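You operate a simulated robot arm through the tools that you are given. There is no shell and no other tool.

You run a simulated two-armed robot. Do the job below in one go: nothing can be reset, and whatever is moved stays where it is left.

JOB
On the dryer top, fold the press cloth in half and then in half again.

Only the result counts: the job must be done as asked and must still hold three seconds after the hand-in. Knocking over, shifting, dropping, spilling or breaking anything else fails it. Flat cloth is picked up by pressing the open fingertips on it (5 to 10 N) and closing them slowly along it; thin cloth reads only 2 to 8 mm in the jaws.

ROBOT AND FRAMES
Two 7-joint arms with two-finger parallel grippers on one trunk, on a base that moves. Base frame: it is fixed to the floor where the robot stands at the start and does not move with it; the origin is under the middle of the robot, x ahead of it, y to its left, z up; the surface under the hand at the start is at about z = 0.85. Lengths are in m, angles in rad, forces in N, time in s.
The left shoulder is at the start at [0.07, 0.176, 1.12], the right one opposite. With the tool pointing down near the work surface each hand reaches from about 0.3 to 0.74 m from the robot's upright axis, wherever it stands, measured 20 degrees to its own side. Places, roughly: dryer top [0.7, 0, 0.8]; press cloth [0.5, -0.1, 0.9]. Payload 3.43 kg a hand.
The TCP of each hand is the grasp point between the finger pads, 0.03 m short of the fingertips. In the tool frame z runs along the fingers and y along their closing line. Largest opening 0.094 m; finger width 0.028, thickness 0.01; the body of the gripper, 0.05 by 0.096 m, starts 0.055 m behind the TCP.
Orientation is told as [roll, pitch, yaw] about the base's x, y, z axes, in that order, counted from this pose: with the fingers straight down and closing along the base's y, the tool's x points along the base's -x, its y along +y and its z along -z.

CONTROLS
- The arms move only by the tool drive_tool. It takes "left_rows", "right_rows" or both (then of equal length, played together; a hand with none holds still); each is a list of rows, each a list of 2 entries, a list of its own where there are three numbers: the shift along the tool's x, y, z in units of 25 mm (1.0 is 25 mm), then the turn, a rotation vector about the tool's x, y, z in units of 4 degrees (1.0 is 4 degrees). In form: [[[dx, dy, dz], [wx, wy, wz]], ...]. A call has 1 to 20 rows; each row shifts and turns the commanded pose from where the row before left it, along the tool's axes as they then stand. "left_grip" and "right_grip" are, for a hand that has rows, the gripper command, from -1 (shut) to 1 (fully open), values between in proportion, set as the call begins (left out, the last holds). A call with a number of a shift or a turn outside -1 to 1 is refused whole. A row lasts 0.2 s, in which the tool goes at most 0.05 m and 0.15 rad; a call with a longer step from one row to the next is refused whole, and so is a gripper value outside its range. A pose out of reach is approached as far as the arm can. The call stops where the force on the tool passes 40 N (or 10 N more than at its start, if that is more) or the arm is blocked; 0.2 s more then pass. Each finger travels about 0.153 m/s and halts on what it meets, pressing with about 44 N; the grip force reading is that of the motor and also rises with nothing between the fingers. The clock runs only during rows and for 0.2 s after the last one: add rows that do not move to give the fingers time. The reply holds the time, the measured pose of the TCP, the force on the tool along the base axes, the opening and the grip force, in the units named above and with some noise, with the torque about the TCP (base axes, N m) and any sound that the robot's microphone picked up, and new pictures: "show" is both (left out), scene, wrist or none (wrist: the cameras of the hands that moved).
- Cameras (640 x 400 px; columns grow to the right, rows downward): "scene" is now at [0.129, -0.0012, 1.4197]; the picture's right is [0.00, -1.00, 0.00], its down [-0.73, -0.00, -0.68] and it looks along [0.68, 0.00, -0.73] (base axes); focal length 260 px, centre (320, 200). "left" rides on the left gripper at [0.076, -0.014, -0.103] in its tool frame; the picture's right is [0.18, 0.98, 0.00], its down [-0.75, 0.14, -0.64] and it looks along [-0.63, 0.12, 0.77] (tool axes); focal length 243 px, centre (320, 200). "right" rides on the right gripper at [0.076, 0.014, -0.102] in its tool frame; the picture's right is [-0.18, 0.98, 0.00], its down [-0.75, -0.14, -0.64] and it looks along [-0.63, -0.12, 0.77] (tool axes); focal length 243 px, centre (320, 200). There is no depth. A picture from a camera that has moved, and an enlarged one, comes with that camera's place and axes in the base frame and with its lens.
- move_column(by): slides the trunk up (or, below 0, down) by that many m; the arms and the scene camera ride with it, the base frame stays. It gives what a move gives, with no picture.
- steer(legs): drives the robot by 1 to 6 legs, each [ahead, turn to the left] in m and rad, along the robot's own axes; the way and the turn of a leg run together, so that a leg with both is an arc; at most 1.5 m and 3.142 rad a leg. The arms and the cameras ride along, it lands a little off, and it stops where it bumps. It gives what a move gives, and a new picture of the scene camera.
- head_to(pan, tilt): turns the head with the scene camera to pan (to the left, within 1.501 rad either way) and tilt (down, from -0.506 to 1.204), counted from straight ahead of the robot. It gives what a move gives, and a new picture of the scene camera.
- zoom(camera, box): a new picture of the part [left, top, right, bottom] of that camera's present view, enlarged. It takes no simulated time.
- hand_in(): hands the job in; it is judged then, once.

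Nothing tells you exact positions but the pictures and the camera data. Unless the task says otherwise, let go and move clear before handing in.

The tools are called after "Emit:" as a command line: name --argument value ..., lists and objects as JSON in quotes. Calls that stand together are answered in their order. drive_tool: Moves the arms, as the interface text tells. Its arguments: {"type":"object","properties":{"left_rows":{"type":"array","items":{"type":"array"}},"left_grip":{"type":"number"},"right_rows":{"type":"array","items":{"type":"array"}},"right_grip":{"type":"number"},"show":{"type":"string","enum":["both","scene","wrist","none"]}},"required":[]} The other tools are called the same way: move_column (by) moves the trunk up or down; steer (legs) drives the base; head_to (pan, tilt) turns the head that bears the scene camera; zoom (camera, box) takes an enlarged picture of a part of a camera's view; hand_in () hands the job in.

At the start:

```text
clock: 0.0
left_eef_pos: [0.5423, 0.2295, 1.1002]
left_tcp_rot: [0.0, 0.001, -0.002]
left_contact_force: [0.0, -0.8, 0.8]
left_torque: [-0.03, 0.0, -0.02]
left_opening: 0.094
left_gripper_force: 0.1
right_eef_pos: [0.4467, -0.2747, 1.0353]
right_tcp_rot: [0.001, 0.0, -0.001]
right_contact_force: [-0.2, -0.2, -1.1]
right_torque: [-0.01, 0.0, -0.01]
right_opening: 0.0941
right_gripper_force: 0.2
trunk travel left (down, up): [-0.7, 0.14]
robot x, y, heading: [-0.0036, -0.0008, 0.0]
head pan, tilt (commanded): [0.005, 0.822]
```

scene: 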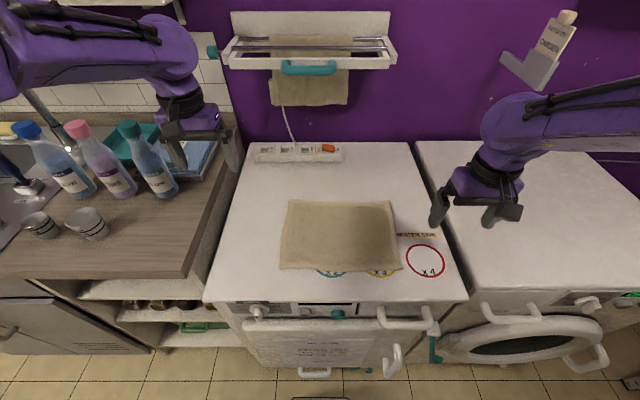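
right: 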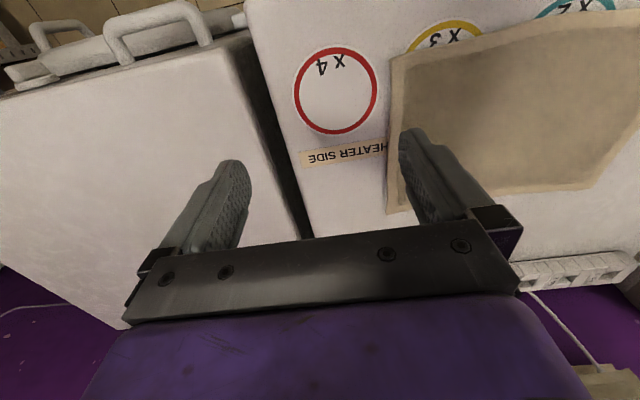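
left: 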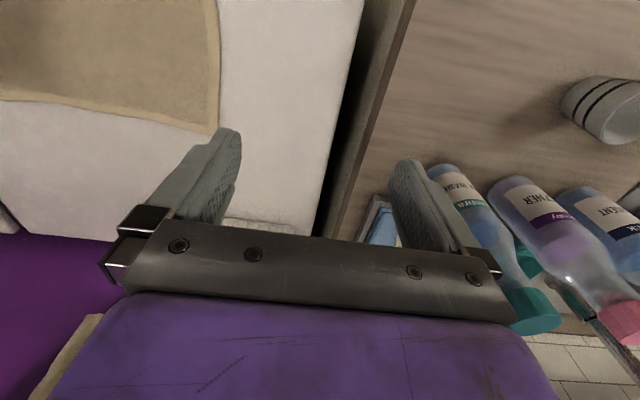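

I see the tan press cloth lying on the white dryer top in the middle, with printed rings (x2, x3, x4) near the front edge. I'll look closer before moving.

Emit:
zoom --camera "scene" --box '[200, 180, 480, 355]'

Emit:
zoom --camera "scene" --box '[200, 0, 420, 180]'

Emit:
zoom --camera "right" --box '[240, 0, 640, 250]'

```text
2.29 times, centred on (340, 268) of scene
camera zoom: at [0.129, -0.0012, 1.4197], right [0.0, -1.0, 0.0], down [-0.73, 0.0, -0.68], along [0.68, 0.0, -0.73], focal length 594 px, centre (274, 46)
```

zoom: 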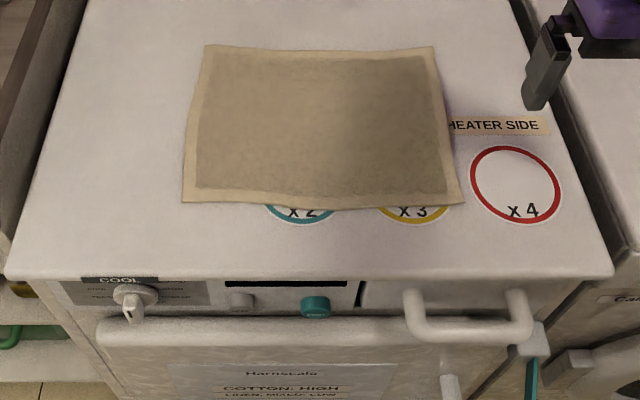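

```text
2.22 times, centred on (310, 90) of scene
camera zoom: at [0.129, -0.0012, 1.4197], right [0.0, -1.0, 0.0], down [-0.73, 0.0, -0.68], along [0.68, 0.0, -0.73], focal length 577 px, centre (342, 444)
```

zoom: 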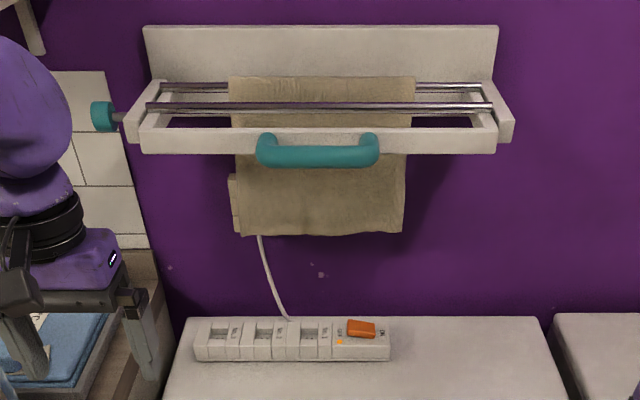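

```text
1.60 times, centred on (440, 125) of right
camera zoom: at [0.3705, -0.2593, 1.1384], right [0.19, 0.98, 0.0], down [0.75, -0.14, 0.64], along [0.63, -0.12, -0.77], focal length 388 px, centre (128, 320)
```

zoom: 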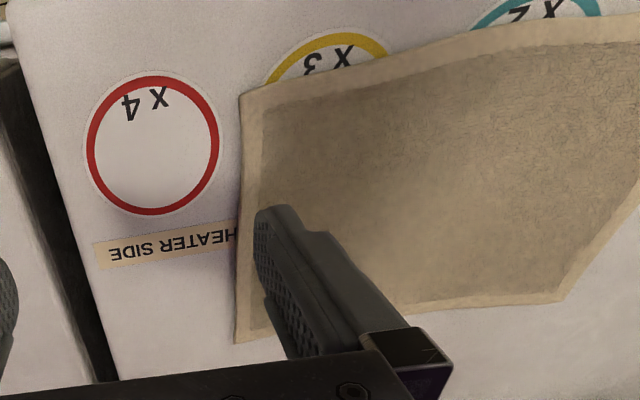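

The cloth lies flat at about x 0.43–0.66, y −0.21–0.09 on the surface at z≈0.85, clear of the power strip and the rack. I'll take both hands over the two far corners, hover, and check where they are.

Emit:
drive_tool --left_rows '[[[-0.423, -0.698, 0.68], [0, 0, 0]], [[-0.423, -0.698, 0.68], [0, 0, 0]], [[-0.423, -0.698, 0.68], [0, 0, 0]], [[-0.423, -0.698, 0.68], [0, 0, 0]], [[-0.423, -0.698, 0.68], [0, 0, 0]], [[-0.423, -0.698, 0.68], [0, 0, 0]], [[-0.423, -0.698, 0.68], [0, 0, 0]], [[-0.423, -0.698, 0.68], [0, 0, 0]], [[-0.423, -0.698, 0.68], [0, 0, 0]], [[-0.423, -0.698, 0.68], [0, 0, 0]]]' --right_rows '[[[-0.805, 0.399, 0.421], [0, 0, 0]], [[-0.805, 0.399, 0.421], [0, 0, 0]], [[-0.805, 0.399, 0.421], [0, 0, 0]], [[-0.805, 0.399, 0.421], [0, 0, 0]], [[-0.805, 0.399, 0.421], [0, 0, 0]], [[-0.805, 0.399, 0.421], [0, 0, 0]], [[-0.805, 0.399, 0.421], [0, 0, 0]], [[-0.805, 0.399, 0.421], [0, 0, 0]], [[-0.805, 0.399, 0.421], [0, 0, 0]], [[-0.805, 0.399, 0.421], [0, 0, 0]]]' --left_grip -0.15 --right_grip -0.15

```text
clock: 2.2
left_eef_pos: [0.6492, 0.0537, 0.9288]
left_tcp_rot: [0.0, 0.003, -0.002]
left_contact_force: [-0.4, -0.7, 0.1]
left_torque: [0.04, 0.05, -0.01]
left_opening: 0.0397
left_gripper_force: 0.0
right_eef_pos: [0.6475, -0.1742, 0.928]
right_tcp_rot: [0.002, 0.0, -0.002]
right_contact_force: [0.3, -0.2, 0.3]
right_torque: [-0.02, -0.01, -0.02]
right_opening: 0.0401
right_gripper_force: 0.1
trunk travel left (down, up): [-0.7, 0.14]
robot x, y, heading: [0.0002, 0.0007, 0.002]
head pan, tilt (commanded): [0.005, 0.822]
camera scene: at [0.1316, -0.0017, 1.4195], right [0.0, -1.0, 0.0], down [-0.73, 0.0, -0.68], along [0.68, 0.0, -0.73], focal length 260 px, centre (320, 200)
camera right: at [0.5734, -0.1597, 1.0314], right [0.19, 0.98, 0.0], down [0.75, -0.14, 0.64], along [0.63, -0.12, -0.77], focal length 243 px, centre (320, 200)
camera left: at [0.5745, 0.0386, 1.0297], right [-0.18, 0.98, 0.0], down [0.75, 0.14, 0.64], along [0.63, 0.12, -0.77], focal length 243 px, centre (320, 200)
```

scene: 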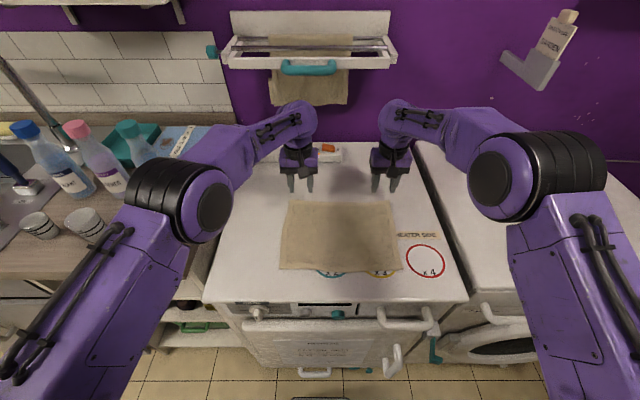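
right: 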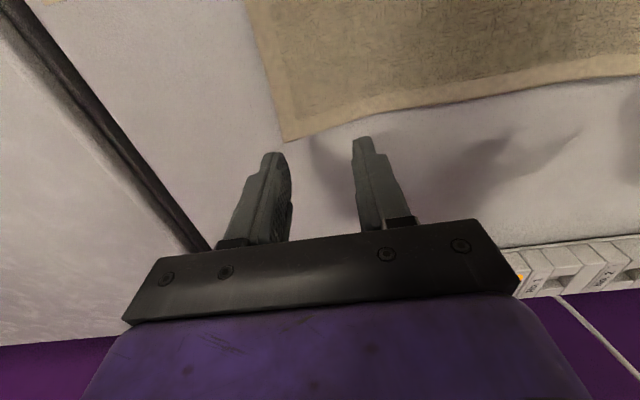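
left: 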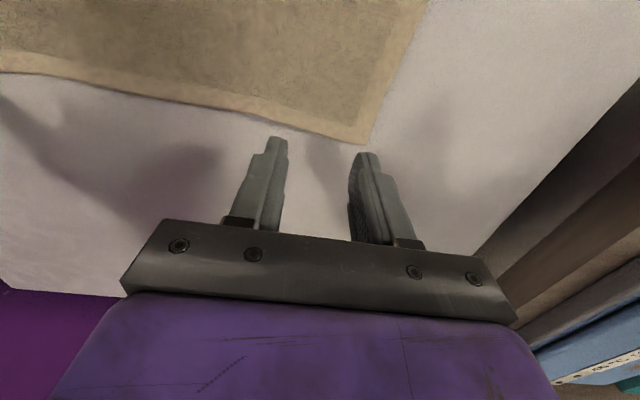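

The hands sit over the far corners as planned (corners near [0.658, 0.091] and [0.656, −0.205]). I'll lower both to just above the cloth and then creep into contact.

Emit:
drive_tool --left_rows '[[[0.06, 0, 0.4], [0, 0, 0]], [[0.06, 0, 0.4], [0, 0, 0]], [[0.06, 0, 0.4], [0, 0, 0]], [[0.06, 0, 0.4], [0, 0, 0]], [[0, 0, 0], [0, 0, 0]]]' --right_rows '[[[0.05, 0.03, 0.4], [0, 0, 0]], [[0.05, 0.03, 0.4], [0, 0, 0]], [[0.05, 0.03, 0.4], [0, 0, 0]], [[0.05, 0.03, 0.4], [0, 0, 0]], [[0, 0, 0], [0, 0, 0]]]' --show "wrist"

```text
clock: 3.4
left_eef_pos: [0.6417, 0.0545, 0.8894]
left_tcp_rot: [0.001, 0.0, 0.0]
left_contact_force: [-0.7, 0.3, 0.8]
left_torque: [-0.06, -0.01, -0.02]
left_opening: 0.04
left_gripper_force: 0.0
right_eef_pos: [0.643, -0.1721, 0.892]
right_tcp_rot: [0.0, 0.0, -0.002]
right_contact_force: [-0.6, -0.3, 0.5]
right_torque: [-0.02, -0.01, -0.03]
right_opening: 0.04
right_gripper_force: 0.0
trunk travel left (down, up): [-0.7, 0.14]
robot x, y, heading: [0.0009, -0.0016, -0.002]
head pan, tilt (commanded): [0.005, 0.822]
camera right: at [0.5666, -0.1569, 0.9934], right [0.19, 0.98, 0.0], down [0.75, -0.14, 0.64], along [0.63, -0.12, -0.77], focal length 243 px, centre (320, 200)
camera left: at [0.5658, 0.0394, 0.9907], right [-0.18, 0.98, 0.0], down [0.75, 0.14, 0.64], along [0.63, 0.12, -0.77], focal length 243 px, centre (320, 200)
```

right: 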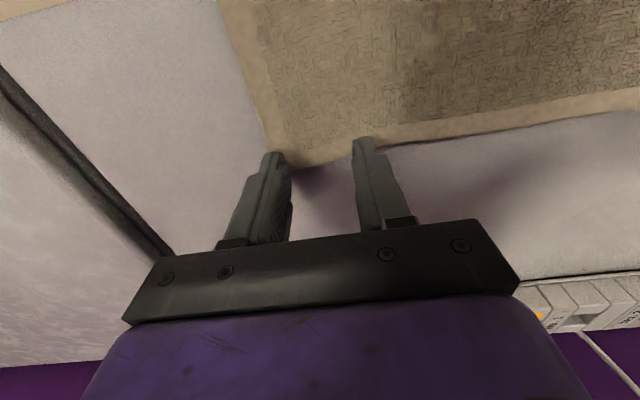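
left: 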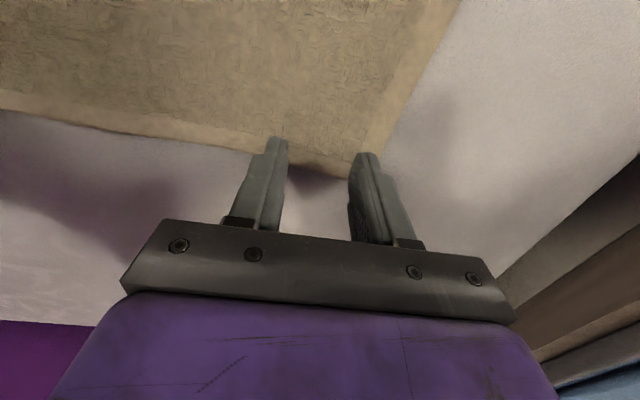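

The tips are about 10 mm above the cloth. I'll shift each hand slightly inward and lower to near contact.

Emit:
drive_tool --left_rows '[[[-0.05, -0.12, 0.16], [0, 0, 0]], [[0, 0, 0.12], [0, 0, 0]], [[0, 0, 0.06], [0, 0, 0]], [[0, 0, 0], [0, 0, 0]]]' --right_rows '[[[0, 0.24, 0.2], [0, 0, 0]], [[0, 0, 0.16], [0, 0, 0]], [[0, 0, 0.08], [0, 0, 0]], [[0, 0, 0], [0, 0, 0]]]' --show "none"

```text
clock: 4.4
left_eef_pos: [0.6423, 0.0513, 0.883]
left_tcp_rot: [-0.001, -0.004, -0.002]
left_contact_force: [3.2, 0.1, 9.9]
left_torque: [0.15, -0.09, 0.0]
left_opening: 0.0402
left_gripper_force: 0.0
right_eef_pos: [0.6419, -0.1645, 0.8827]
right_tcp_rot: [0.001, -0.005, -0.001]
right_contact_force: [3.1, -1.3, 12.6]
right_torque: [-0.11, -0.04, 0.04]
right_opening: 0.04
right_gripper_force: 0.1
trunk travel left (down, up): [-0.7, 0.14]
robot x, y, heading: [0.0009, -0.0002, 0.004]
head pan, tilt (commanded): [0.005, 0.822]
```

Both fingertips are pressing on the cloth at z≈0.883 (10 N and 12.6 N). I'll ease to roughly 7 N and start closing slowly, with each hand drifting inward so the inner finger stays put.

Emit:
drive_tool --left_rows '[[[0, 0, -0.02], [0, 0, 0]], [[0, -0.14, 0], [0, 0, 0]]]' --right_rows '[[[0, 0, -0.04], [0, 0, 0]], [[0, 0.14, 0], [0, 0, 0]]]' --left_grip -0.3 --right_grip -0.3 --show "wrist"

```text
clock: 5.0
left_eef_pos: [0.6406, 0.049, 0.8836]
left_tcp_rot: [0.002, -0.001, -0.003]
left_contact_force: [-0.1, 2.9, 7.9]
left_torque: [0.16, 0.05, -0.04]
left_opening: 0.0333
left_gripper_force: 0.1
right_eef_pos: [0.6412, -0.1623, 0.8832]
right_tcp_rot: [-0.002, 0.0, -0.001]
right_contact_force: [-0.2, -3.4, 11.5]
right_torque: [-0.16, 0.07, 0.0]
right_opening: 0.0333
right_gripper_force: 0.4
trunk travel left (down, up): [-0.7, 0.14]
robot x, y, heading: [0.0024, -0.0008, -0.0]
head pan, tilt (commanded): [0.005, 0.822]
camera right: at [0.5647, -0.147, 0.985], right [0.19, 0.98, 0.0], down [0.75, -0.14, 0.64], along [0.63, -0.12, -0.77], focal length 243 px, centre (320, 200)
camera left: at [0.5652, 0.0337, 0.9846], right [-0.18, 0.98, 0.0], down [0.75, 0.14, 0.64], along [0.63, 0.12, -0.77], focal length 243 px, centre (320, 200)
```

right: 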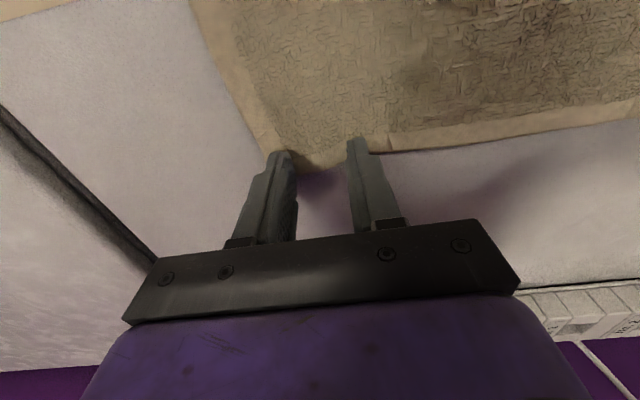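
left: 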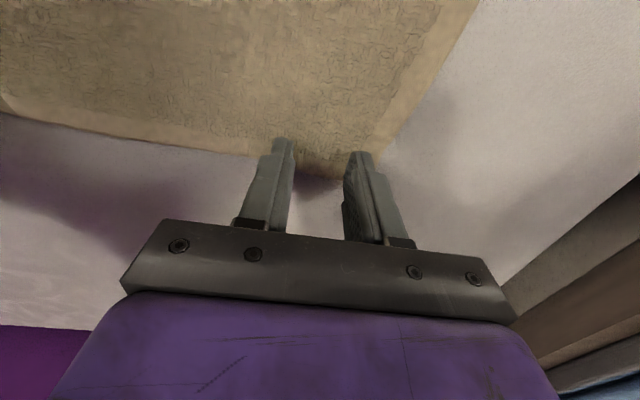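

The cloth is starting to gather between the fingers. The right hand is pressing a little hard, so I'll ease it and continue closing.

Emit:
drive_tool --left_rows '[[[0, -0.14, 0], [0, 0, 0]], [[0, 0, 0], [0, 0, 0]]]' --right_rows '[[[0, 0.14, -0.04], [0, 0, 0]], [[0, 0, 0], [0, 0, 0]]]' --left_grip -0.45 --right_grip -0.45 --show "none"

Emit:
drive_tool --left_rows '[[[0, -0.14, 0], [0, 0, 0]], [[0, 0, 0], [0, 0, 0]]]' --right_rows '[[[0, 0.14, 0], [0, 0, 0]], [[0, 0, 0], [0, 0, 0]]]' --left_grip -0.6 --right_grip -0.6 --show "wrist"

```text
clock: 5.6
left_eef_pos: [0.6408, 0.044, 0.8827]
left_tcp_rot: [0.001, -0.003, -0.003]
left_contact_force: [-1.0, 2.8, 11.4]
left_torque: [0.17, 0.11, 0.01]
left_opening: 0.0262
left_gripper_force: 0.4
right_eef_pos: [0.6399, -0.1583, 0.8825]
right_tcp_rot: [-0.001, 0.001, -0.001]
right_contact_force: [0.0, -1.4, 6.6]
right_torque: [-0.08, 0.03, 0.01]
right_opening: 0.0262
right_gripper_force: 0.3
trunk travel left (down, up): [-0.7, 0.14]
robot x, y, heading: [-0.0032, 0.0018, -0.001]
head pan, tilt (commanded): [0.005, 0.822]
```

```text
clock: 6.2
left_eef_pos: [0.6415, 0.0417, 0.8828]
left_tcp_rot: [-0.001, -0.002, -0.002]
left_contact_force: [-0.6, 1.2, 11.6]
left_torque: [0.15, 0.07, 0.01]
left_opening: 0.0192
left_gripper_force: 0.7
right_eef_pos: [0.6423, -0.1548, 0.8828]
right_tcp_rot: [-0.001, -0.002, -0.001]
right_contact_force: [0.6, -1.8, 5.7]
right_torque: [-0.1, 0.01, -0.02]
right_opening: 0.0189
right_gripper_force: 0.1
trunk travel left (down, up): [-0.7, 0.14]
robot x, y, heading: [-0.0017, -0.0035, 0.001]
head pan, tilt (commanded): [0.005, 0.822]
camera right: at [0.5649, -0.1398, 0.9854], right [0.19, 0.98, 0.0], down [0.75, -0.14, 0.64], along [0.63, -0.12, -0.77], focal length 243 px, centre (320, 200)
camera left: at [0.5654, 0.0267, 0.9845], right [-0.18, 0.98, 0.0], down [0.75, 0.14, 0.64], along [0.63, 0.12, -0.76], focal length 243 px, centre (320, 200)
```

right: 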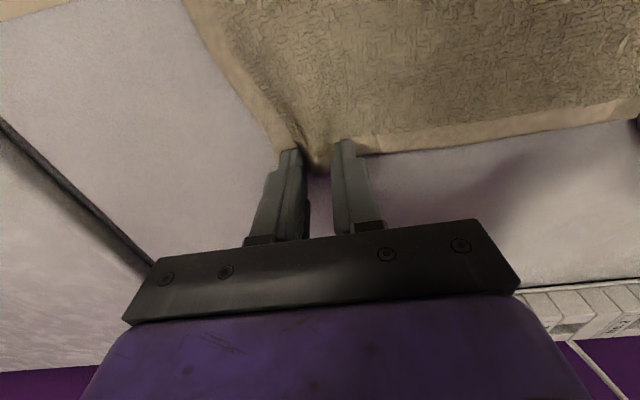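
left: 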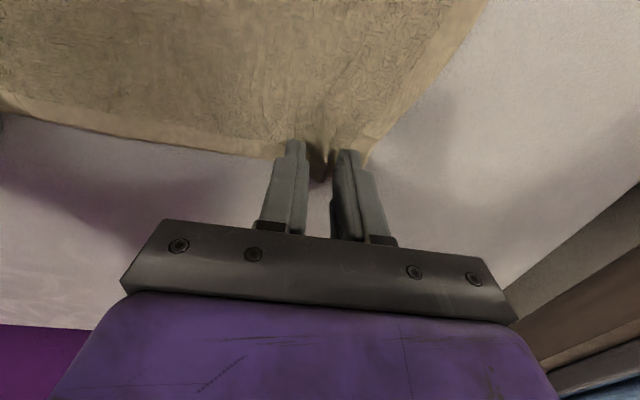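

The cloth is bunching between the fingers on both sides. I'll continue closing slowly to a full pinch.

Emit:
drive_tool --left_rows '[[[0, -0.14, -0.01], [0, 0, 0]], [[0, 0, 0], [0, 0, 0]]]' --right_rows '[[[0, 0.14, 0.01], [0, 0, 0]], [[0, 0, 0], [0, 0, 0]]]' --left_grip -0.75 --right_grip -0.75 --show "none"

Emit:
drive_tool --left_rows '[[[0, -0.1, 0], [0, 0, 0]], [[0, 0, 0], [0, 0, 0]], [[0, 0, 0], [0, 0, 0]]]' --right_rows '[[[0, 0.1, 0], [0, 0, 0]], [[0, 0, 0], [0, 0, 0]], [[0, 0, 0], [0, 0, 0]]]' --left_grip -0.9 --right_grip -0.9 --show "none"

Emit:
drive_tool --left_rows '[[[0, 0, 0], [0, 0, 0]], [[0, 0, 0], [0, 0, 0]], [[0, 0, 0], [0, 0, 0]]]' --right_rows '[[[0, 0, 0], [0, 0, 0]], [[0, 0, 0], [0, 0, 0]], [[0, 0, 0], [0, 0, 0]]]' --left_grip -1 --right_grip -1 --show "both"

```text
clock: 6.8
left_eef_pos: [0.64, 0.0387, 0.883]
left_tcp_rot: [0.0, -0.003, -0.001]
left_contact_force: [1.0, 3.4, 12.6]
left_torque: [0.17, 0.05, 0.03]
left_opening: 0.0127
left_gripper_force: 1.4
right_eef_pos: [0.6413, -0.1517, 0.8845]
right_tcp_rot: [-0.001, -0.003, -0.002]
right_contact_force: [0.6, -1.9, 6.7]
right_torque: [-0.06, 0.04, -0.03]
right_opening: 0.0125
right_gripper_force: 0.0
trunk travel left (down, up): [-0.7, 0.14]
robot x, y, heading: [0.002, 0.001, -0.0]
head pan, tilt (commanded): [0.005, 0.822]
```

```text
clock: 7.6
left_eef_pos: [0.641, 0.0355, 0.8833]
left_tcp_rot: [-0.001, -0.002, -0.003]
left_contact_force: [-0.7, 0.0, 13.1]
left_torque: [0.05, 0.03, 0.0]
left_opening: 0.0093
left_gripper_force: 3.7
right_eef_pos: [0.6407, -0.1489, 0.8835]
right_tcp_rot: [-0.001, -0.001, -0.002]
right_contact_force: [-0.3, -0.7, 5.9]
right_torque: [-0.01, 0.0, 0.0]
right_opening: 0.007
right_gripper_force: 2.4
trunk travel left (down, up): [-0.7, 0.14]
robot x, y, heading: [-0.0012, 0.0041, 0.005]
head pan, tilt (commanded): [0.005, 0.822]
```

```text
clock: 8.4
left_eef_pos: [0.6403, 0.0355, 0.8825]
left_tcp_rot: [-0.001, -0.004, 0.0]
left_contact_force: [-0.7, 0.3, 14.2]
left_torque: [0.04, 0.09, 0.0]
left_opening: 0.0045
left_gripper_force: 39.2
right_eef_pos: [0.6414, -0.148, 0.8837]
right_tcp_rot: [0.001, -0.003, -0.002]
right_contact_force: [-0.5, -0.7, 5.7]
right_torque: [-0.08, 0.04, -0.02]
right_opening: 0.0043
right_gripper_force: 39.3
trunk travel left (down, up): [-0.7, 0.14]
robot x, y, heading: [-0.001, -0.001, 0.004]
head pan, tilt (commanded): [0.005, 0.822]
camera scene: at [0.1257, -0.0014, 1.42], right [0.0, -1.0, 0.0], down [-0.73, 0.0, -0.68], along [0.68, 0.0, -0.73], focal length 260 px, centre (320, 200)
camera right: at [0.5648, -0.1342, 0.9856], right [0.19, 0.98, 0.0], down [0.75, -0.14, 0.64], along [0.63, -0.12, -0.77], focal length 243 px, centre (320, 200)
camera left: at [0.565, 0.02, 0.9845], right [-0.18, 0.98, 0.0], down [0.75, 0.14, 0.64], along [0.63, 0.12, -0.76], focal length 243 px, centre (320, 200)
```

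scene: 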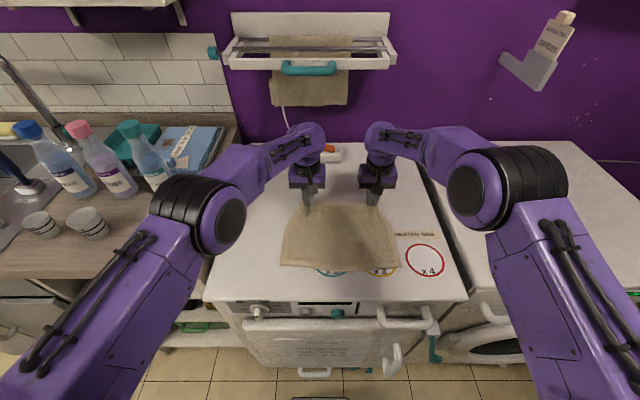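
right: 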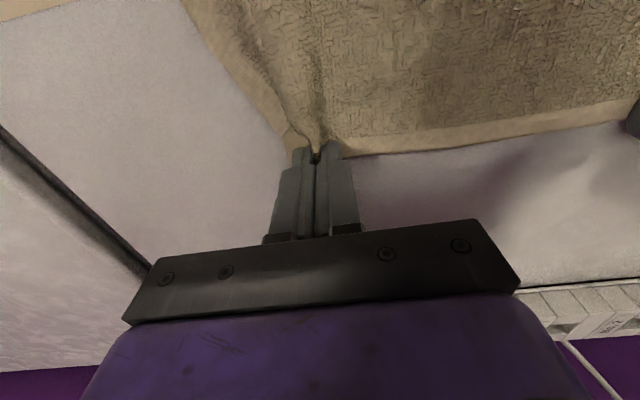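
left: 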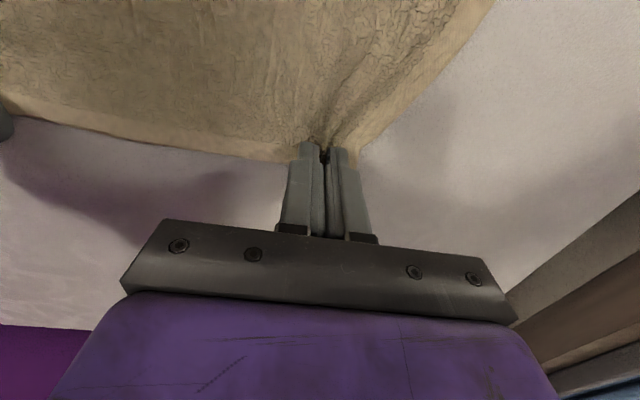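

Both hands grip the cloth (about 4.5 mm in the jaws, force up). I'll lift the far edge along the first part of an arc and check that both corners hold.

Emit:
drive_tool --left_rows '[[[0.048, 0, -0.564], [0, 0, 0]], [[0.14, 0, -0.548], [0, 0, 0]], [[0.232, 0, -0.524], [0, 0, 0]], [[0.312, 0, -0.48], [0, 0, 0]], [[0.392, 0, -0.428], [0, 0, 0]]]' --right_rows '[[[0.048, 0, -0.564], [0, 0, 0]], [[0.14, 0, -0.548], [0, 0, 0]], [[0.232, 0, -0.524], [0, 0, 0]], [[0.312, 0, -0.48], [0, 0, 0]], [[0.392, 0, -0.428], [0, 0, 0]]]' --show "both"

```text
clock: 9.6
left_eef_pos: [0.6124, 0.0351, 0.9458]
left_tcp_rot: [0.0, -0.002, -0.003]
left_contact_force: [0.0, 0.1, -0.6]
left_torque: [0.04, -0.01, -0.01]
left_opening: 0.004
left_gripper_force: 38.8
right_eef_pos: [0.6142, -0.1483, 0.9473]
right_tcp_rot: [-0.001, -0.001, -0.001]
right_contact_force: [-0.3, 1.2, 0.0]
right_torque: [0.01, -0.01, 0.01]
right_opening: 0.0042
right_gripper_force: 39.3
trunk travel left (down, up): [-0.7, 0.14]
robot x, y, heading: [0.0035, 0.001, 0.005]
head pan, tilt (commanded): [0.005, 0.822]
camera scene: at [0.1272, -0.0013, 1.4198], right [0.0, -1.0, 0.0], down [-0.73, 0.0, -0.68], along [0.68, 0.0, -0.73], focal length 260 px, centre (320, 200)
camera right: at [0.5377, -0.1342, 1.0488], right [0.19, 0.98, 0.0], down [0.75, -0.14, 0.64], along [0.63, -0.12, -0.77], focal length 243 px, centre (320, 200)
camera left: at [0.5374, 0.0201, 1.0477], right [-0.18, 0.98, 0.0], down [0.75, 0.14, 0.64], along [0.63, 0.12, -0.77], focal length 243 px, centre (320, 200)
```

scene: 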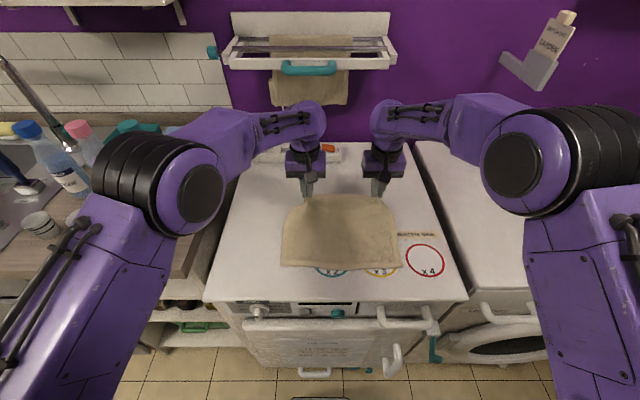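
right: 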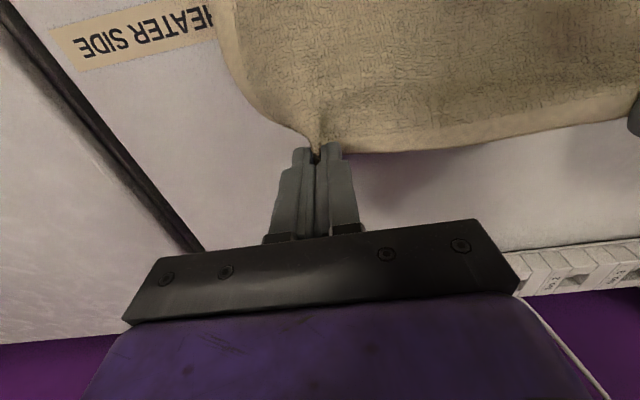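
left: 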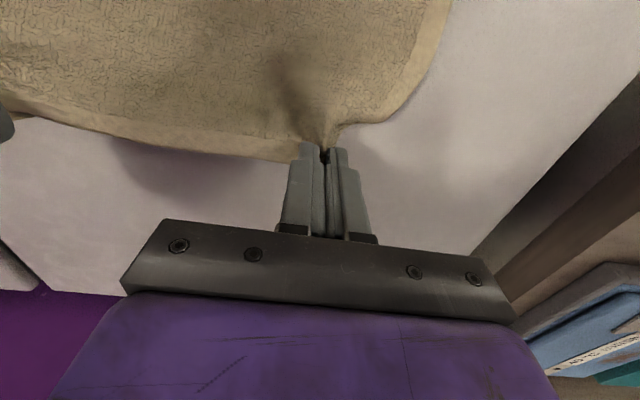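

Both corners are up with the near edge unmoved. I'll carry the edge on over the fold line while tilting the fingers forward so the edge can turn over.

Emit:
drive_tool --left_rows '[[[0.544, 0, -0.364], [0, -1, 0]], [[0.574, 0, -0.329], [0, -1, 0]], [[0.602, 0, -0.286], [0, -1, 0]], [[0.634, 0, -0.249], [0, -1, 0]], [[0.648, 0, -0.207], [0, -1, 0]]]' --right_rows '[[[0.544, 0, -0.364], [0, -1, 0]], [[0.574, 0, -0.329], [0, -1, 0]], [[0.602, 0, -0.286], [0, -1, 0]], [[0.634, 0, -0.249], [0, -1, 0]], [[0.648, 0, -0.207], [0, -1, 0]]]' --show "both"

```text
clock: 10.8
left_eef_pos: [0.5397, 0.0425, 0.9797]
left_tcp_rot: [-0.049, -0.35, 0.046]
left_contact_force: [-0.1, -3.4, -0.1]
left_torque: [0.01, 0.0, -0.02]
left_opening: 0.0044
left_gripper_force: 38.7
right_eef_pos: [0.5341, -0.1504, 0.9714]
right_tcp_rot: [0.001, -0.351, 0.0]
right_contact_force: [-0.7, 3.5, 0.4]
right_torque: [0.1, 0.02, 0.03]
right_opening: 0.0041
right_gripper_force: 39.1
trunk travel left (down, up): [-0.7, 0.14]
robot x, y, heading: [-0.0021, 0.0014, 0.001]
head pan, tilt (commanded): [0.005, 0.822]
camera scene: at [0.1262, -0.0018, 1.4199], right [0.0, -1.0, 0.0], down [-0.73, 0.0, -0.68], along [0.68, 0.0, -0.73], focal length 260 px, centre (320, 200)
camera right: at [0.4283, -0.1349, 1.0408], right [0.17, 0.98, 0.06], down [0.49, -0.14, 0.86], along [0.86, -0.12, -0.5], focal length 243 px, centre (320, 200)
camera left: at [0.4346, 0.0277, 1.0489], right [-0.2, 0.97, -0.11], down [0.48, 0.2, 0.85], along [0.85, 0.12, -0.51], focal length 243 px, centre (320, 200)
```

scene: 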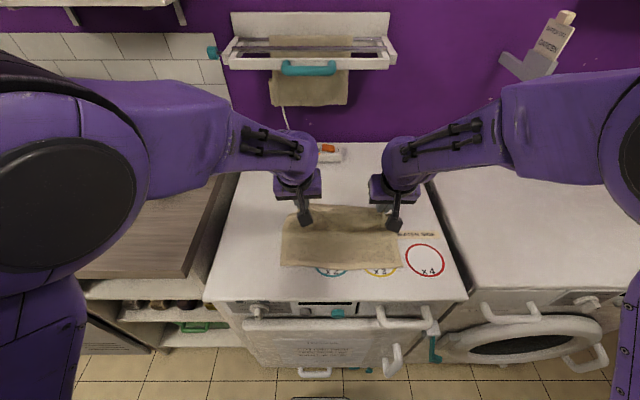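
right: 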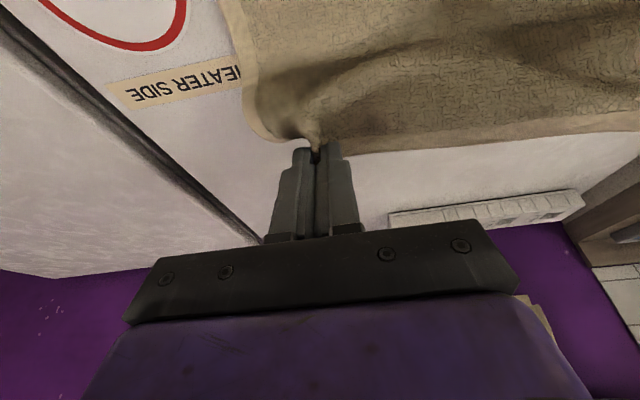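
left: 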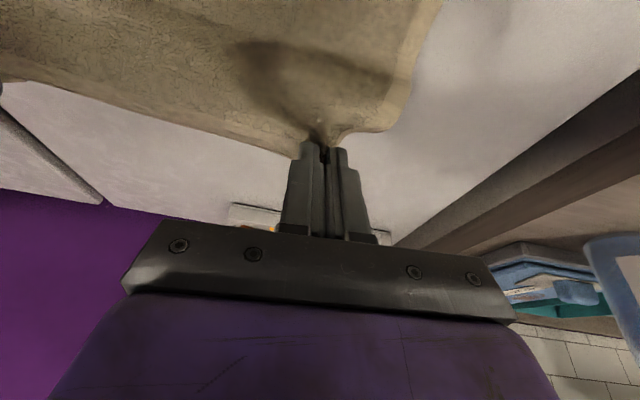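

The left arm is near a joint limit this close in (it's off by about 8 mm and a few degrees), so I'll drop the edge a little to give slack. After that I'll back the base away to carry the edge on, rather than folding the arm further.

Emit:
drive_tool --left_rows '[[[0.137, 0, 0.376], [0, 0, 0]], [[0.137, 0, 0.376], [0, 0, 0]], [[0.137, 0, 0.376], [0, 0, 0]], [[0.137, 0, 0.376], [0, 0, 0]]]' --right_rows '[[[0.137, 0, 0.376], [0, 0, 0]], [[0.137, 0, 0.376], [0, 0, 0]], [[0.137, 0, 0.376], [0, 0, 0]], [[0.137, 0, 0.376], [0, 0, 0]]]' --show "scene"

```text
clock: 12.0
left_eef_pos: [0.5488, 0.0416, 0.956]
left_tcp_rot: [-0.091, -0.367, 0.073]
left_contact_force: [0.0, -1.8, -0.3]
left_torque: [0.06, -0.01, -0.03]
left_opening: 0.004
left_gripper_force: 38.5
right_eef_pos: [0.5368, -0.1481, 0.9298]
right_tcp_rot: [0.002, -0.351, -0.005]
right_contact_force: [0.7, 1.7, 0.2]
right_torque: [0.02, -0.02, 0.0]
right_opening: 0.0041
right_gripper_force: 39.0
trunk travel left (down, up): [-0.7, 0.14]
robot x, y, heading: [-0.0007, -0.0016, 0.001]
head pan, tilt (commanded): [0.005, 0.822]
stopped in row 4 (left hand): the arm was blocked; the commanded pose is now the measured one
camera scene: at [0.1288, -0.0011, 1.4197], right [0.0, -1.0, 0.0], down [-0.73, 0.0, -0.68], along [0.68, 0.0, -0.73], focal length 260 px, centre (320, 200)
```

scene: 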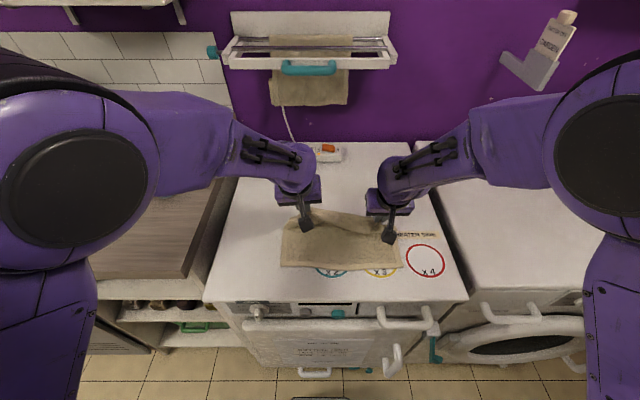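

The left arm stopped at its limit, with cloth slack and still held. I'll back the base 6 cm so the edge carries over and the arms get room.

Emit:
steer --legs '[[-0.06, 0]]'

```text
clock: 13.0
left_eef_pos: [0.4909, 0.0406, 0.9543]
left_tcp_rot: [-0.089, -0.367, 0.073]
left_contact_force: [0.0, -1.1, -0.3]
left_torque: [-0.01, 0.03, -0.05]
left_opening: 0.0043
left_gripper_force: 39.0
right_eef_pos: [0.4797, -0.1483, 0.9292]
right_tcp_rot: [-0.001, -0.35, 0.0]
right_contact_force: [0.3, 1.0, 0.8]
right_torque: [0.03, 0.01, -0.02]
right_opening: 0.0044
right_gripper_force: 38.0
trunk travel left (down, up): [-0.7, 0.14]
robot x, y, heading: [-0.0593, -0.0006, 0.001]
head pan, tilt (commanded): [0.005, 0.822]
camera scene: at [0.071, -0.0013, 1.4195], right [0.01, -1.0, 0.0], down [-0.73, 0.0, -0.68], along [0.68, 0.0, -0.73], focal length 260 px, centre (320, 200)
```

scene: 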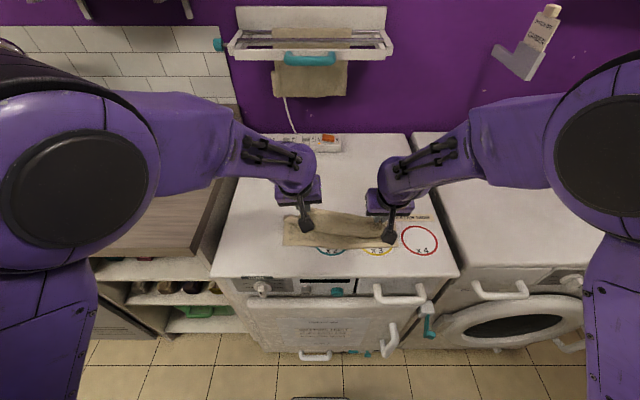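

The top half now leans over toward the near edge. I'll move both hands forward relative to the robot, using the slack, and square up the left hand. After that I'll back the base further so the arms can finish the fold comfortably extended.

Emit:
drive_tool --left_rows '[[[-0.366, -0.05, 0.282], [-0.23, 0.06, 0.25]], [[-0.366, -0.05, 0.282], [-0.23, 0.06, 0.25]], [[-0.366, -0.05, 0.282], [-0.23, 0.06, 0.25]], [[-0.366, -0.05, 0.282], [-0.23, 0.06, 0.25]], [[0, 0, 0], [0, 0, 0]]]' --right_rows '[[[-0.517, 0, 0.188], [0, 0, 0]], [[-0.517, 0, 0.188], [0, 0, 0]], [[-0.517, 0, 0.188], [0, 0, 0]], [[-0.517, 0, 0.188], [0, 0, 0]], [[0, 0, 0], [0, 0, 0]]]' --show "scene"

```text
clock: 14.2
left_eef_pos: [0.5381, 0.0461, 0.9529]
left_tcp_rot: [-0.042, -0.352, 0.041]
left_contact_force: [-0.7, -5.4, -0.3]
left_torque: [-0.14, 0.02, -0.05]
left_opening: 0.0044
left_gripper_force: 38.8
right_eef_pos: [0.5321, -0.1481, 0.9309]
right_tcp_rot: [0.0, -0.349, -0.002]
right_contact_force: [0.4, 5.2, 0.9]
right_torque: [0.16, -0.02, 0.04]
right_opening: 0.0044
right_gripper_force: 38.7
trunk travel left (down, up): [-0.7, 0.14]
robot x, y, heading: [-0.06, -0.003, 0.001]
head pan, tilt (commanded): [0.005, 0.822]
camera scene: at [0.068, -0.0012, 1.4198], right [0.01, -1.0, 0.0], down [-0.73, 0.0, -0.68], along [0.68, 0.0, -0.73], focal length 260 px, centre (320, 200)
```

scene: 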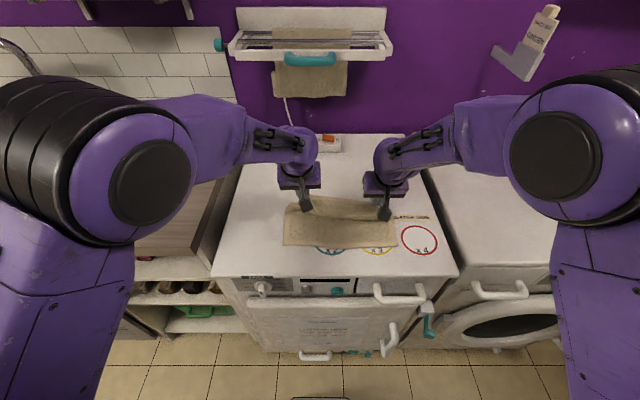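

The left arm still lags at this tilt. I'll reduce its tilt to about 10° and see if it tracks properly again.

Emit:
drive_tool --left_rows '[[[0, 0, 0], [0, 1, 0]], [[0, 0, 0], [0, 1, 0]], [[0, 0, 0], [0, 0.5, 0]], [[0, 0, 0], [0, 0, 0]]]' --show "none"

```text
clock: 15.2
left_eef_pos: [0.5328, 0.0378, 0.9425]
left_tcp_rot: [0.005, -0.177, -0.001]
left_contact_force: [0.6, -1.0, 0.0]
left_torque: [0.01, 0.02, 0.01]
left_opening: 0.0042
left_gripper_force: 38.7
right_eef_pos: [0.5335, -0.1489, 0.9303]
right_tcp_rot: [0.0, -0.35, -0.003]
right_contact_force: [-0.8, -0.4, -0.1]
right_torque: [0.01, -0.02, 0.03]
right_opening: 0.0043
right_gripper_force: 39.1
trunk travel left (down, up): [-0.7, 0.14]
robot x, y, heading: [-0.0601, -0.0015, -0.0]
head pan, tilt (commanded): [0.005, 0.822]
```

The left now tracks well at a 10° tilt. I'll lower both tips a little to keep slack, then back the base up so the edge goes to the near edge.

Emit:
drive_tool --left_rows '[[[0.07, 0, 0.394], [0, 0, 0]], [[0.07, 0, 0.394], [0, 0, 0]], [[0, 0, 0], [0, 0, 0]]]' --right_rows '[[[0.068, 0, 0.188], [0, 0, 0]], [[0.068, 0, 0.188], [0, 0, 0]], [[0, 0, 0], [0, 0, 0]]]' --show "none"

Emit:
steer --legs '[[-0.075, 0]]'

Emit:
zoom --camera "scene" --box '[200, 150, 480, 325]'

```text
clock: 16.0
left_eef_pos: [0.5326, 0.0377, 0.9231]
left_tcp_rot: [0.002, -0.179, -0.001]
left_contact_force: [1.1, 0.2, 0.2]
left_torque: [0.03, -0.02, 0.03]
left_opening: 0.0043
left_gripper_force: 38.3
right_eef_pos: [0.5329, -0.1491, 0.9211]
right_tcp_rot: [0.0, -0.351, 0.0]
right_contact_force: [1.0, 0.5, 0.3]
right_torque: [-0.02, 0.02, -0.03]
right_opening: 0.0044
right_gripper_force: 38.8
trunk travel left (down, up): [-0.7, 0.14]
robot x, y, heading: [-0.0604, -0.0015, 0.002]
head pan, tilt (commanded): [0.005, 0.822]
```

```text
clock: 17.0
left_eef_pos: [0.4592, 0.0371, 0.9218]
left_tcp_rot: [0.002, -0.178, -0.001]
left_contact_force: [-0.4, 0.5, -0.5]
left_torque: [-0.03, -0.03, 0.01]
left_opening: 0.0041
left_gripper_force: 38.5
right_eef_pos: [0.459, -0.1482, 0.9199]
right_tcp_rot: [0.001, -0.349, 0.0]
right_contact_force: [-0.9, 0.1, 0.2]
right_torque: [-0.01, -0.02, -0.02]
right_opening: 0.0042
right_gripper_force: 38.7
trunk travel left (down, up): [-0.7, 0.14]
robot x, y, heading: [-0.1364, -0.0017, -0.0]
head pan, tilt (commanded): [0.005, 0.822]
camera scene: at [-0.005, -0.0013, 1.4196], right [0.01, -1.0, 0.0], down [-0.73, 0.0, -0.68], along [0.68, 0.0, -0.73], focal length 260 px, centre (320, 200)
```

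scene: 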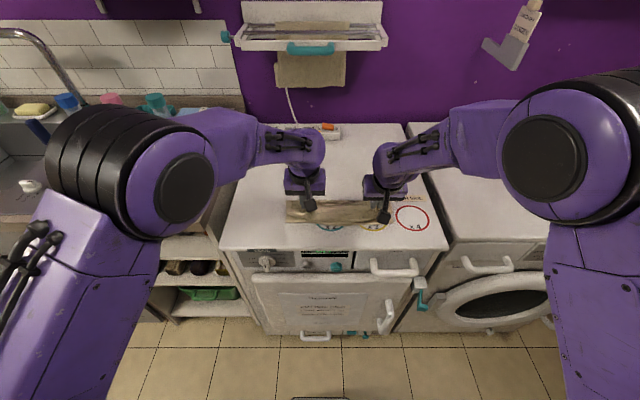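

```text
2.29 times, centred on (340, 238) of scene
camera zoom: at [-0.005, -0.0013, 1.4196], right [0.01, -1.0, 0.0], down [-0.73, 0.0, -0.68], along [0.68, 0.0, -0.73], focal length 594 px, centre (274, 114)
```

zoom: 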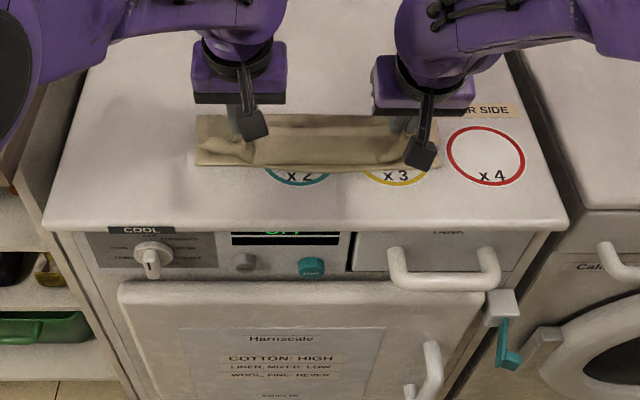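

The far edge is now over the near edge, with the bottom layer still at x≈0.435. I'll check how it hangs from the wrist cameras before letting go.

Emit:
zoom --camera "right" --box '[120, 0, 640, 325]'

Emit:
zoom --camera "left" --box '[0, 0, 520, 325]'

Emit:
zoom --camera "scene" --box '[270, 170, 430, 270]'

```text
1.23 times, centred on (380, 162) of right
camera zoom: at [0.3522, -0.1337, 0.9898], right [0.17, 0.98, 0.06], down [0.49, -0.14, 0.86], along [0.86, -0.12, -0.5], focal length 299 px, centre (246, 246)
```

zoom: 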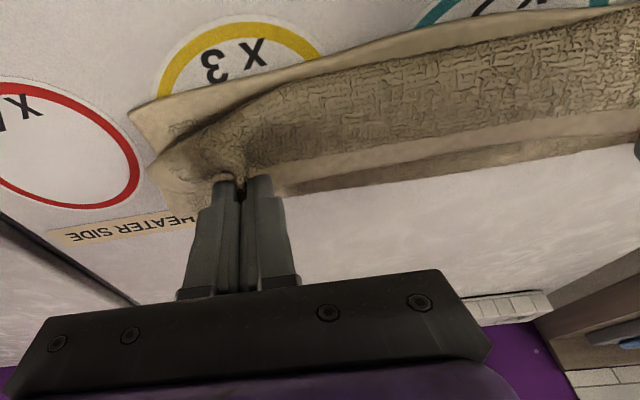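

```text
1.23 times, centred on (260, 162) of left
camera zoom: at [0.3664, 0.0215, 1.0087], right [-0.18, 0.98, -0.03], down [0.63, 0.14, 0.77], along [0.76, 0.12, -0.64], focal length 299 px, centre (394, 246)
```

zoom: 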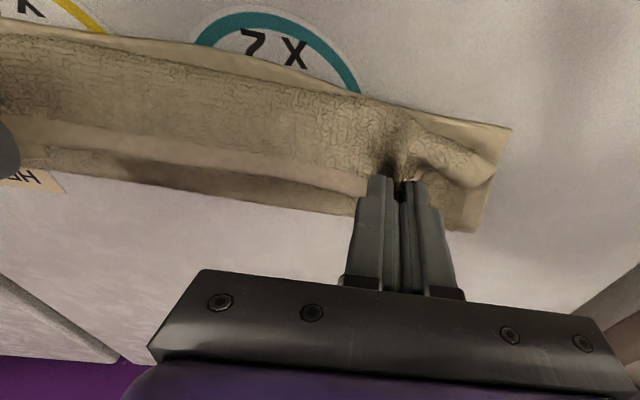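

```text
4.00 times, centred on (350, 220) of scene
camera zoom: at [-0.005, -0.0013, 1.4196], right [0.01, -1.0, 0.0], down [-0.73, 0.0, -0.68], along [0.68, 0.0, -0.73], focal length 1039 px, centre (200, 120)
```

zoom: 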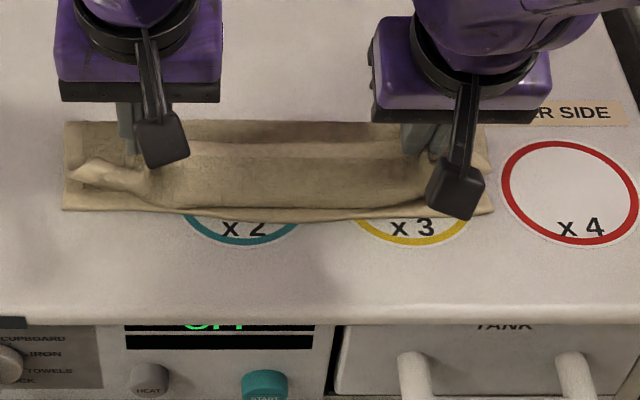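

The edge is held slightly past the fold with the strip turned back at the fingers. I'll move the edge forward and lower to let the fold line settle back toward x≈0.545.

Emit:
drive_tool --left_rows '[[[-0.308, 0, 0.245], [0, 0, 0]], [[-0.308, 0, 0.245], [0, 0, 0]], [[-0.308, 0, 0.245], [0, 0, 0]], [[0, 0, 0], [0, 0, 0]], [[0, 0, 0], [0, 0, 0]]]' --right_rows '[[[-0.262, 0, 0.294], [0, 0, 0]], [[-0.262, 0, 0.294], [0, 0, 0]], [[-0.262, 0, 0.294], [0, 0, 0]], [[0, 0, 0], [0, 0, 0]], [[0, 0, 0], [0, 0, 0]]]' --show "wrist"

Emit:
zoom --camera "scene" --box '[270, 170, 430, 270]'

```text
clock: 18.2
left_eef_pos: [0.4838, 0.0375, 0.9096]
left_tcp_rot: [0.002, -0.18, 0.0]
left_contact_force: [-0.4, 0.3, -0.2]
left_torque: [0.0, -0.01, 0.03]
left_opening: 0.0045
left_gripper_force: 38.6
right_eef_pos: [0.4851, -0.1492, 0.9074]
right_tcp_rot: [0.0, -0.35, -0.002]
right_contact_force: [-0.4, 0.6, 0.4]
right_torque: [-0.01, 0.06, -0.01]
right_opening: 0.0044
right_gripper_force: 38.8
trunk travel left (down, up): [-0.7, 0.14]
robot x, y, heading: [-0.1364, -0.0032, -0.001]
head pan, tilt (commanded): [0.005, 0.822]
camera right: at [0.3782, -0.1339, 0.9767], right [0.17, 0.98, 0.06], down [0.49, -0.14, 0.86], along [0.86, -0.12, -0.5], focal length 243 px, centre (320, 200)
camera left: at [0.3919, 0.0218, 0.9956], right [-0.18, 0.98, -0.03], down [0.63, 0.14, 0.77], along [0.76, 0.12, -0.64], focal length 243 px, centre (320, 200)
```

right: 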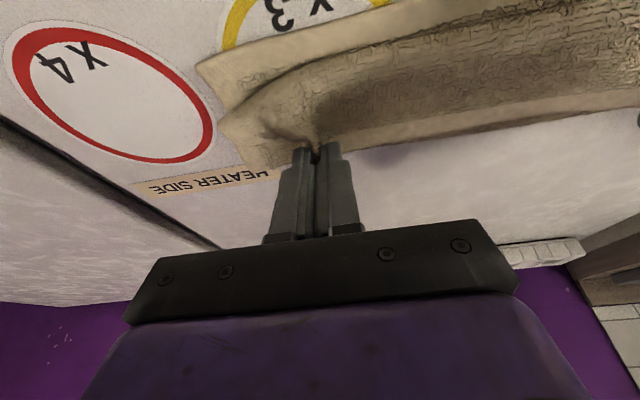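
left: 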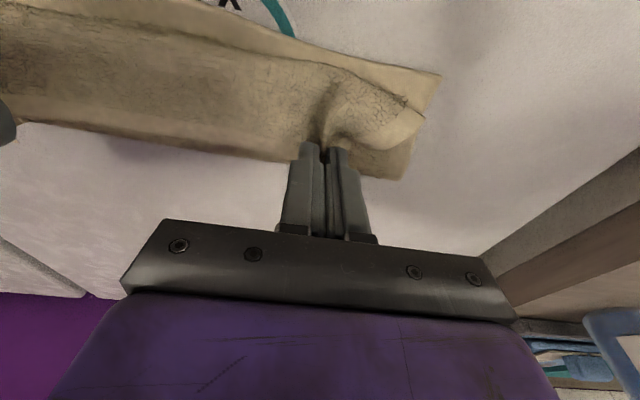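

```text
4.00 times, centred on (350, 220) of scene
camera zoom: at [-0.0056, -0.0012, 1.4197], right [0.01, -1.0, 0.0], down [-0.73, 0.0, -0.68], along [0.68, 0.0, -0.73], focal length 1039 px, centre (200, 120)
```

zoom: 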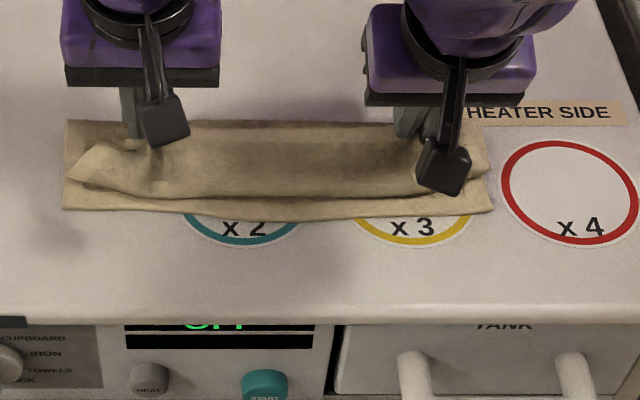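

The bottom layer hasn't moved, and the flap has slack with its loop just behind the near edge. I'll release both corners now and see how the edge settles.

Emit:
drive_tool --left_rows '[[[0, 0, 0], [0, 0, 0]], [[0, 0, 0], [0, 0, 0]], [[0, 0, 0], [0, 0, 0]], [[0, 0, 0], [0, 0, 0]]]' --right_rows '[[[0, 0, 0], [0, 0, 0]], [[0, 0, 0], [0, 0, 0]], [[0, 0, 0], [0, 0, 0]], [[0, 0, 0], [0, 0, 0]]]' --left_grip -0.36 --right_grip -0.36 --show "wrist"

Emit:
zoom --camera "scene" --box '[270, 170, 430, 270]'

```text
clock: 19.2
left_eef_pos: [0.4853, 0.0371, 0.9088]
left_tcp_rot: [0.002, -0.177, -0.001]
left_contact_force: [-0.5, 0.1, -0.1]
left_torque: [-0.04, 0.01, -0.01]
left_opening: 0.0303
left_gripper_force: 0.0
right_eef_pos: [0.4844, -0.1495, 0.9062]
right_tcp_rot: [-0.001, -0.349, -0.002]
right_contact_force: [0.3, -0.4, -0.5]
right_torque: [-0.01, 0.0, 0.03]
right_opening: 0.0299
right_gripper_force: 0.0
trunk travel left (down, up): [-0.7, 0.14]
robot x, y, heading: [-0.1327, -0.003, -0.0]
head pan, tilt (commanded): [0.005, 0.822]
camera right: at [0.3785, -0.1339, 0.9765], right [0.17, 0.98, 0.06], down [0.49, -0.14, 0.86], along [0.86, -0.12, -0.5], focal length 243 px, centre (320, 200)
camera left: at [0.3922, 0.0218, 0.9955], right [-0.18, 0.98, -0.03], down [0.63, 0.14, 0.77], along [0.76, 0.12, -0.64], focal length 243 px, centre (320, 200)
```

right: 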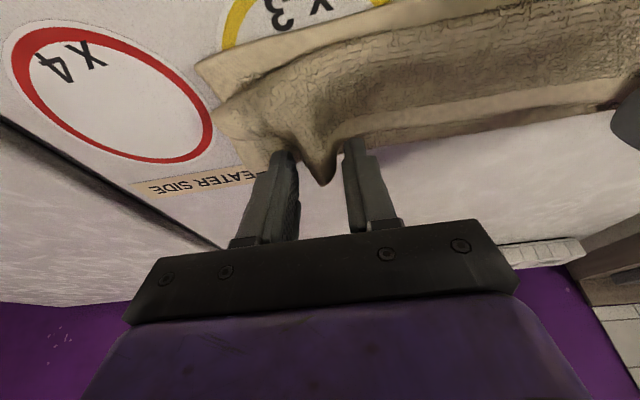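
left: 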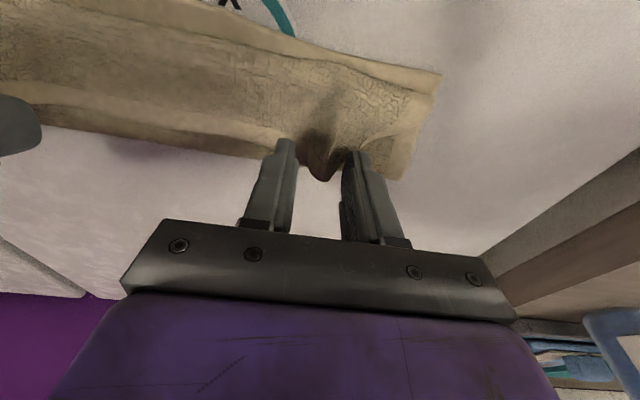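

```text
4.00 times, centred on (350, 220) of scene
camera zoom: at [-0.0052, -0.0013, 1.4197], right [0.01, -1.0, 0.0], down [-0.73, 0.0, -0.68], along [0.68, 0.0, -0.73], focal length 1039 px, centre (200, 120)
```

zoom: 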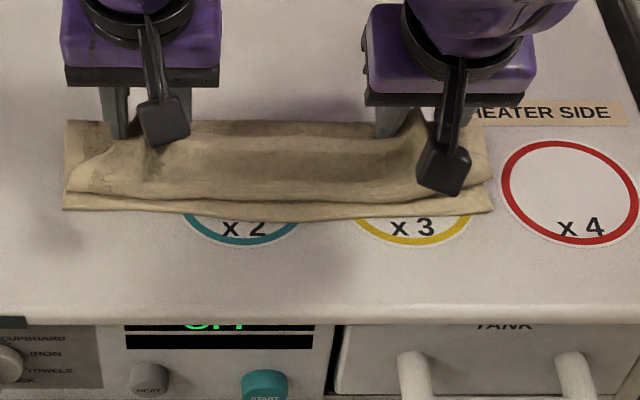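

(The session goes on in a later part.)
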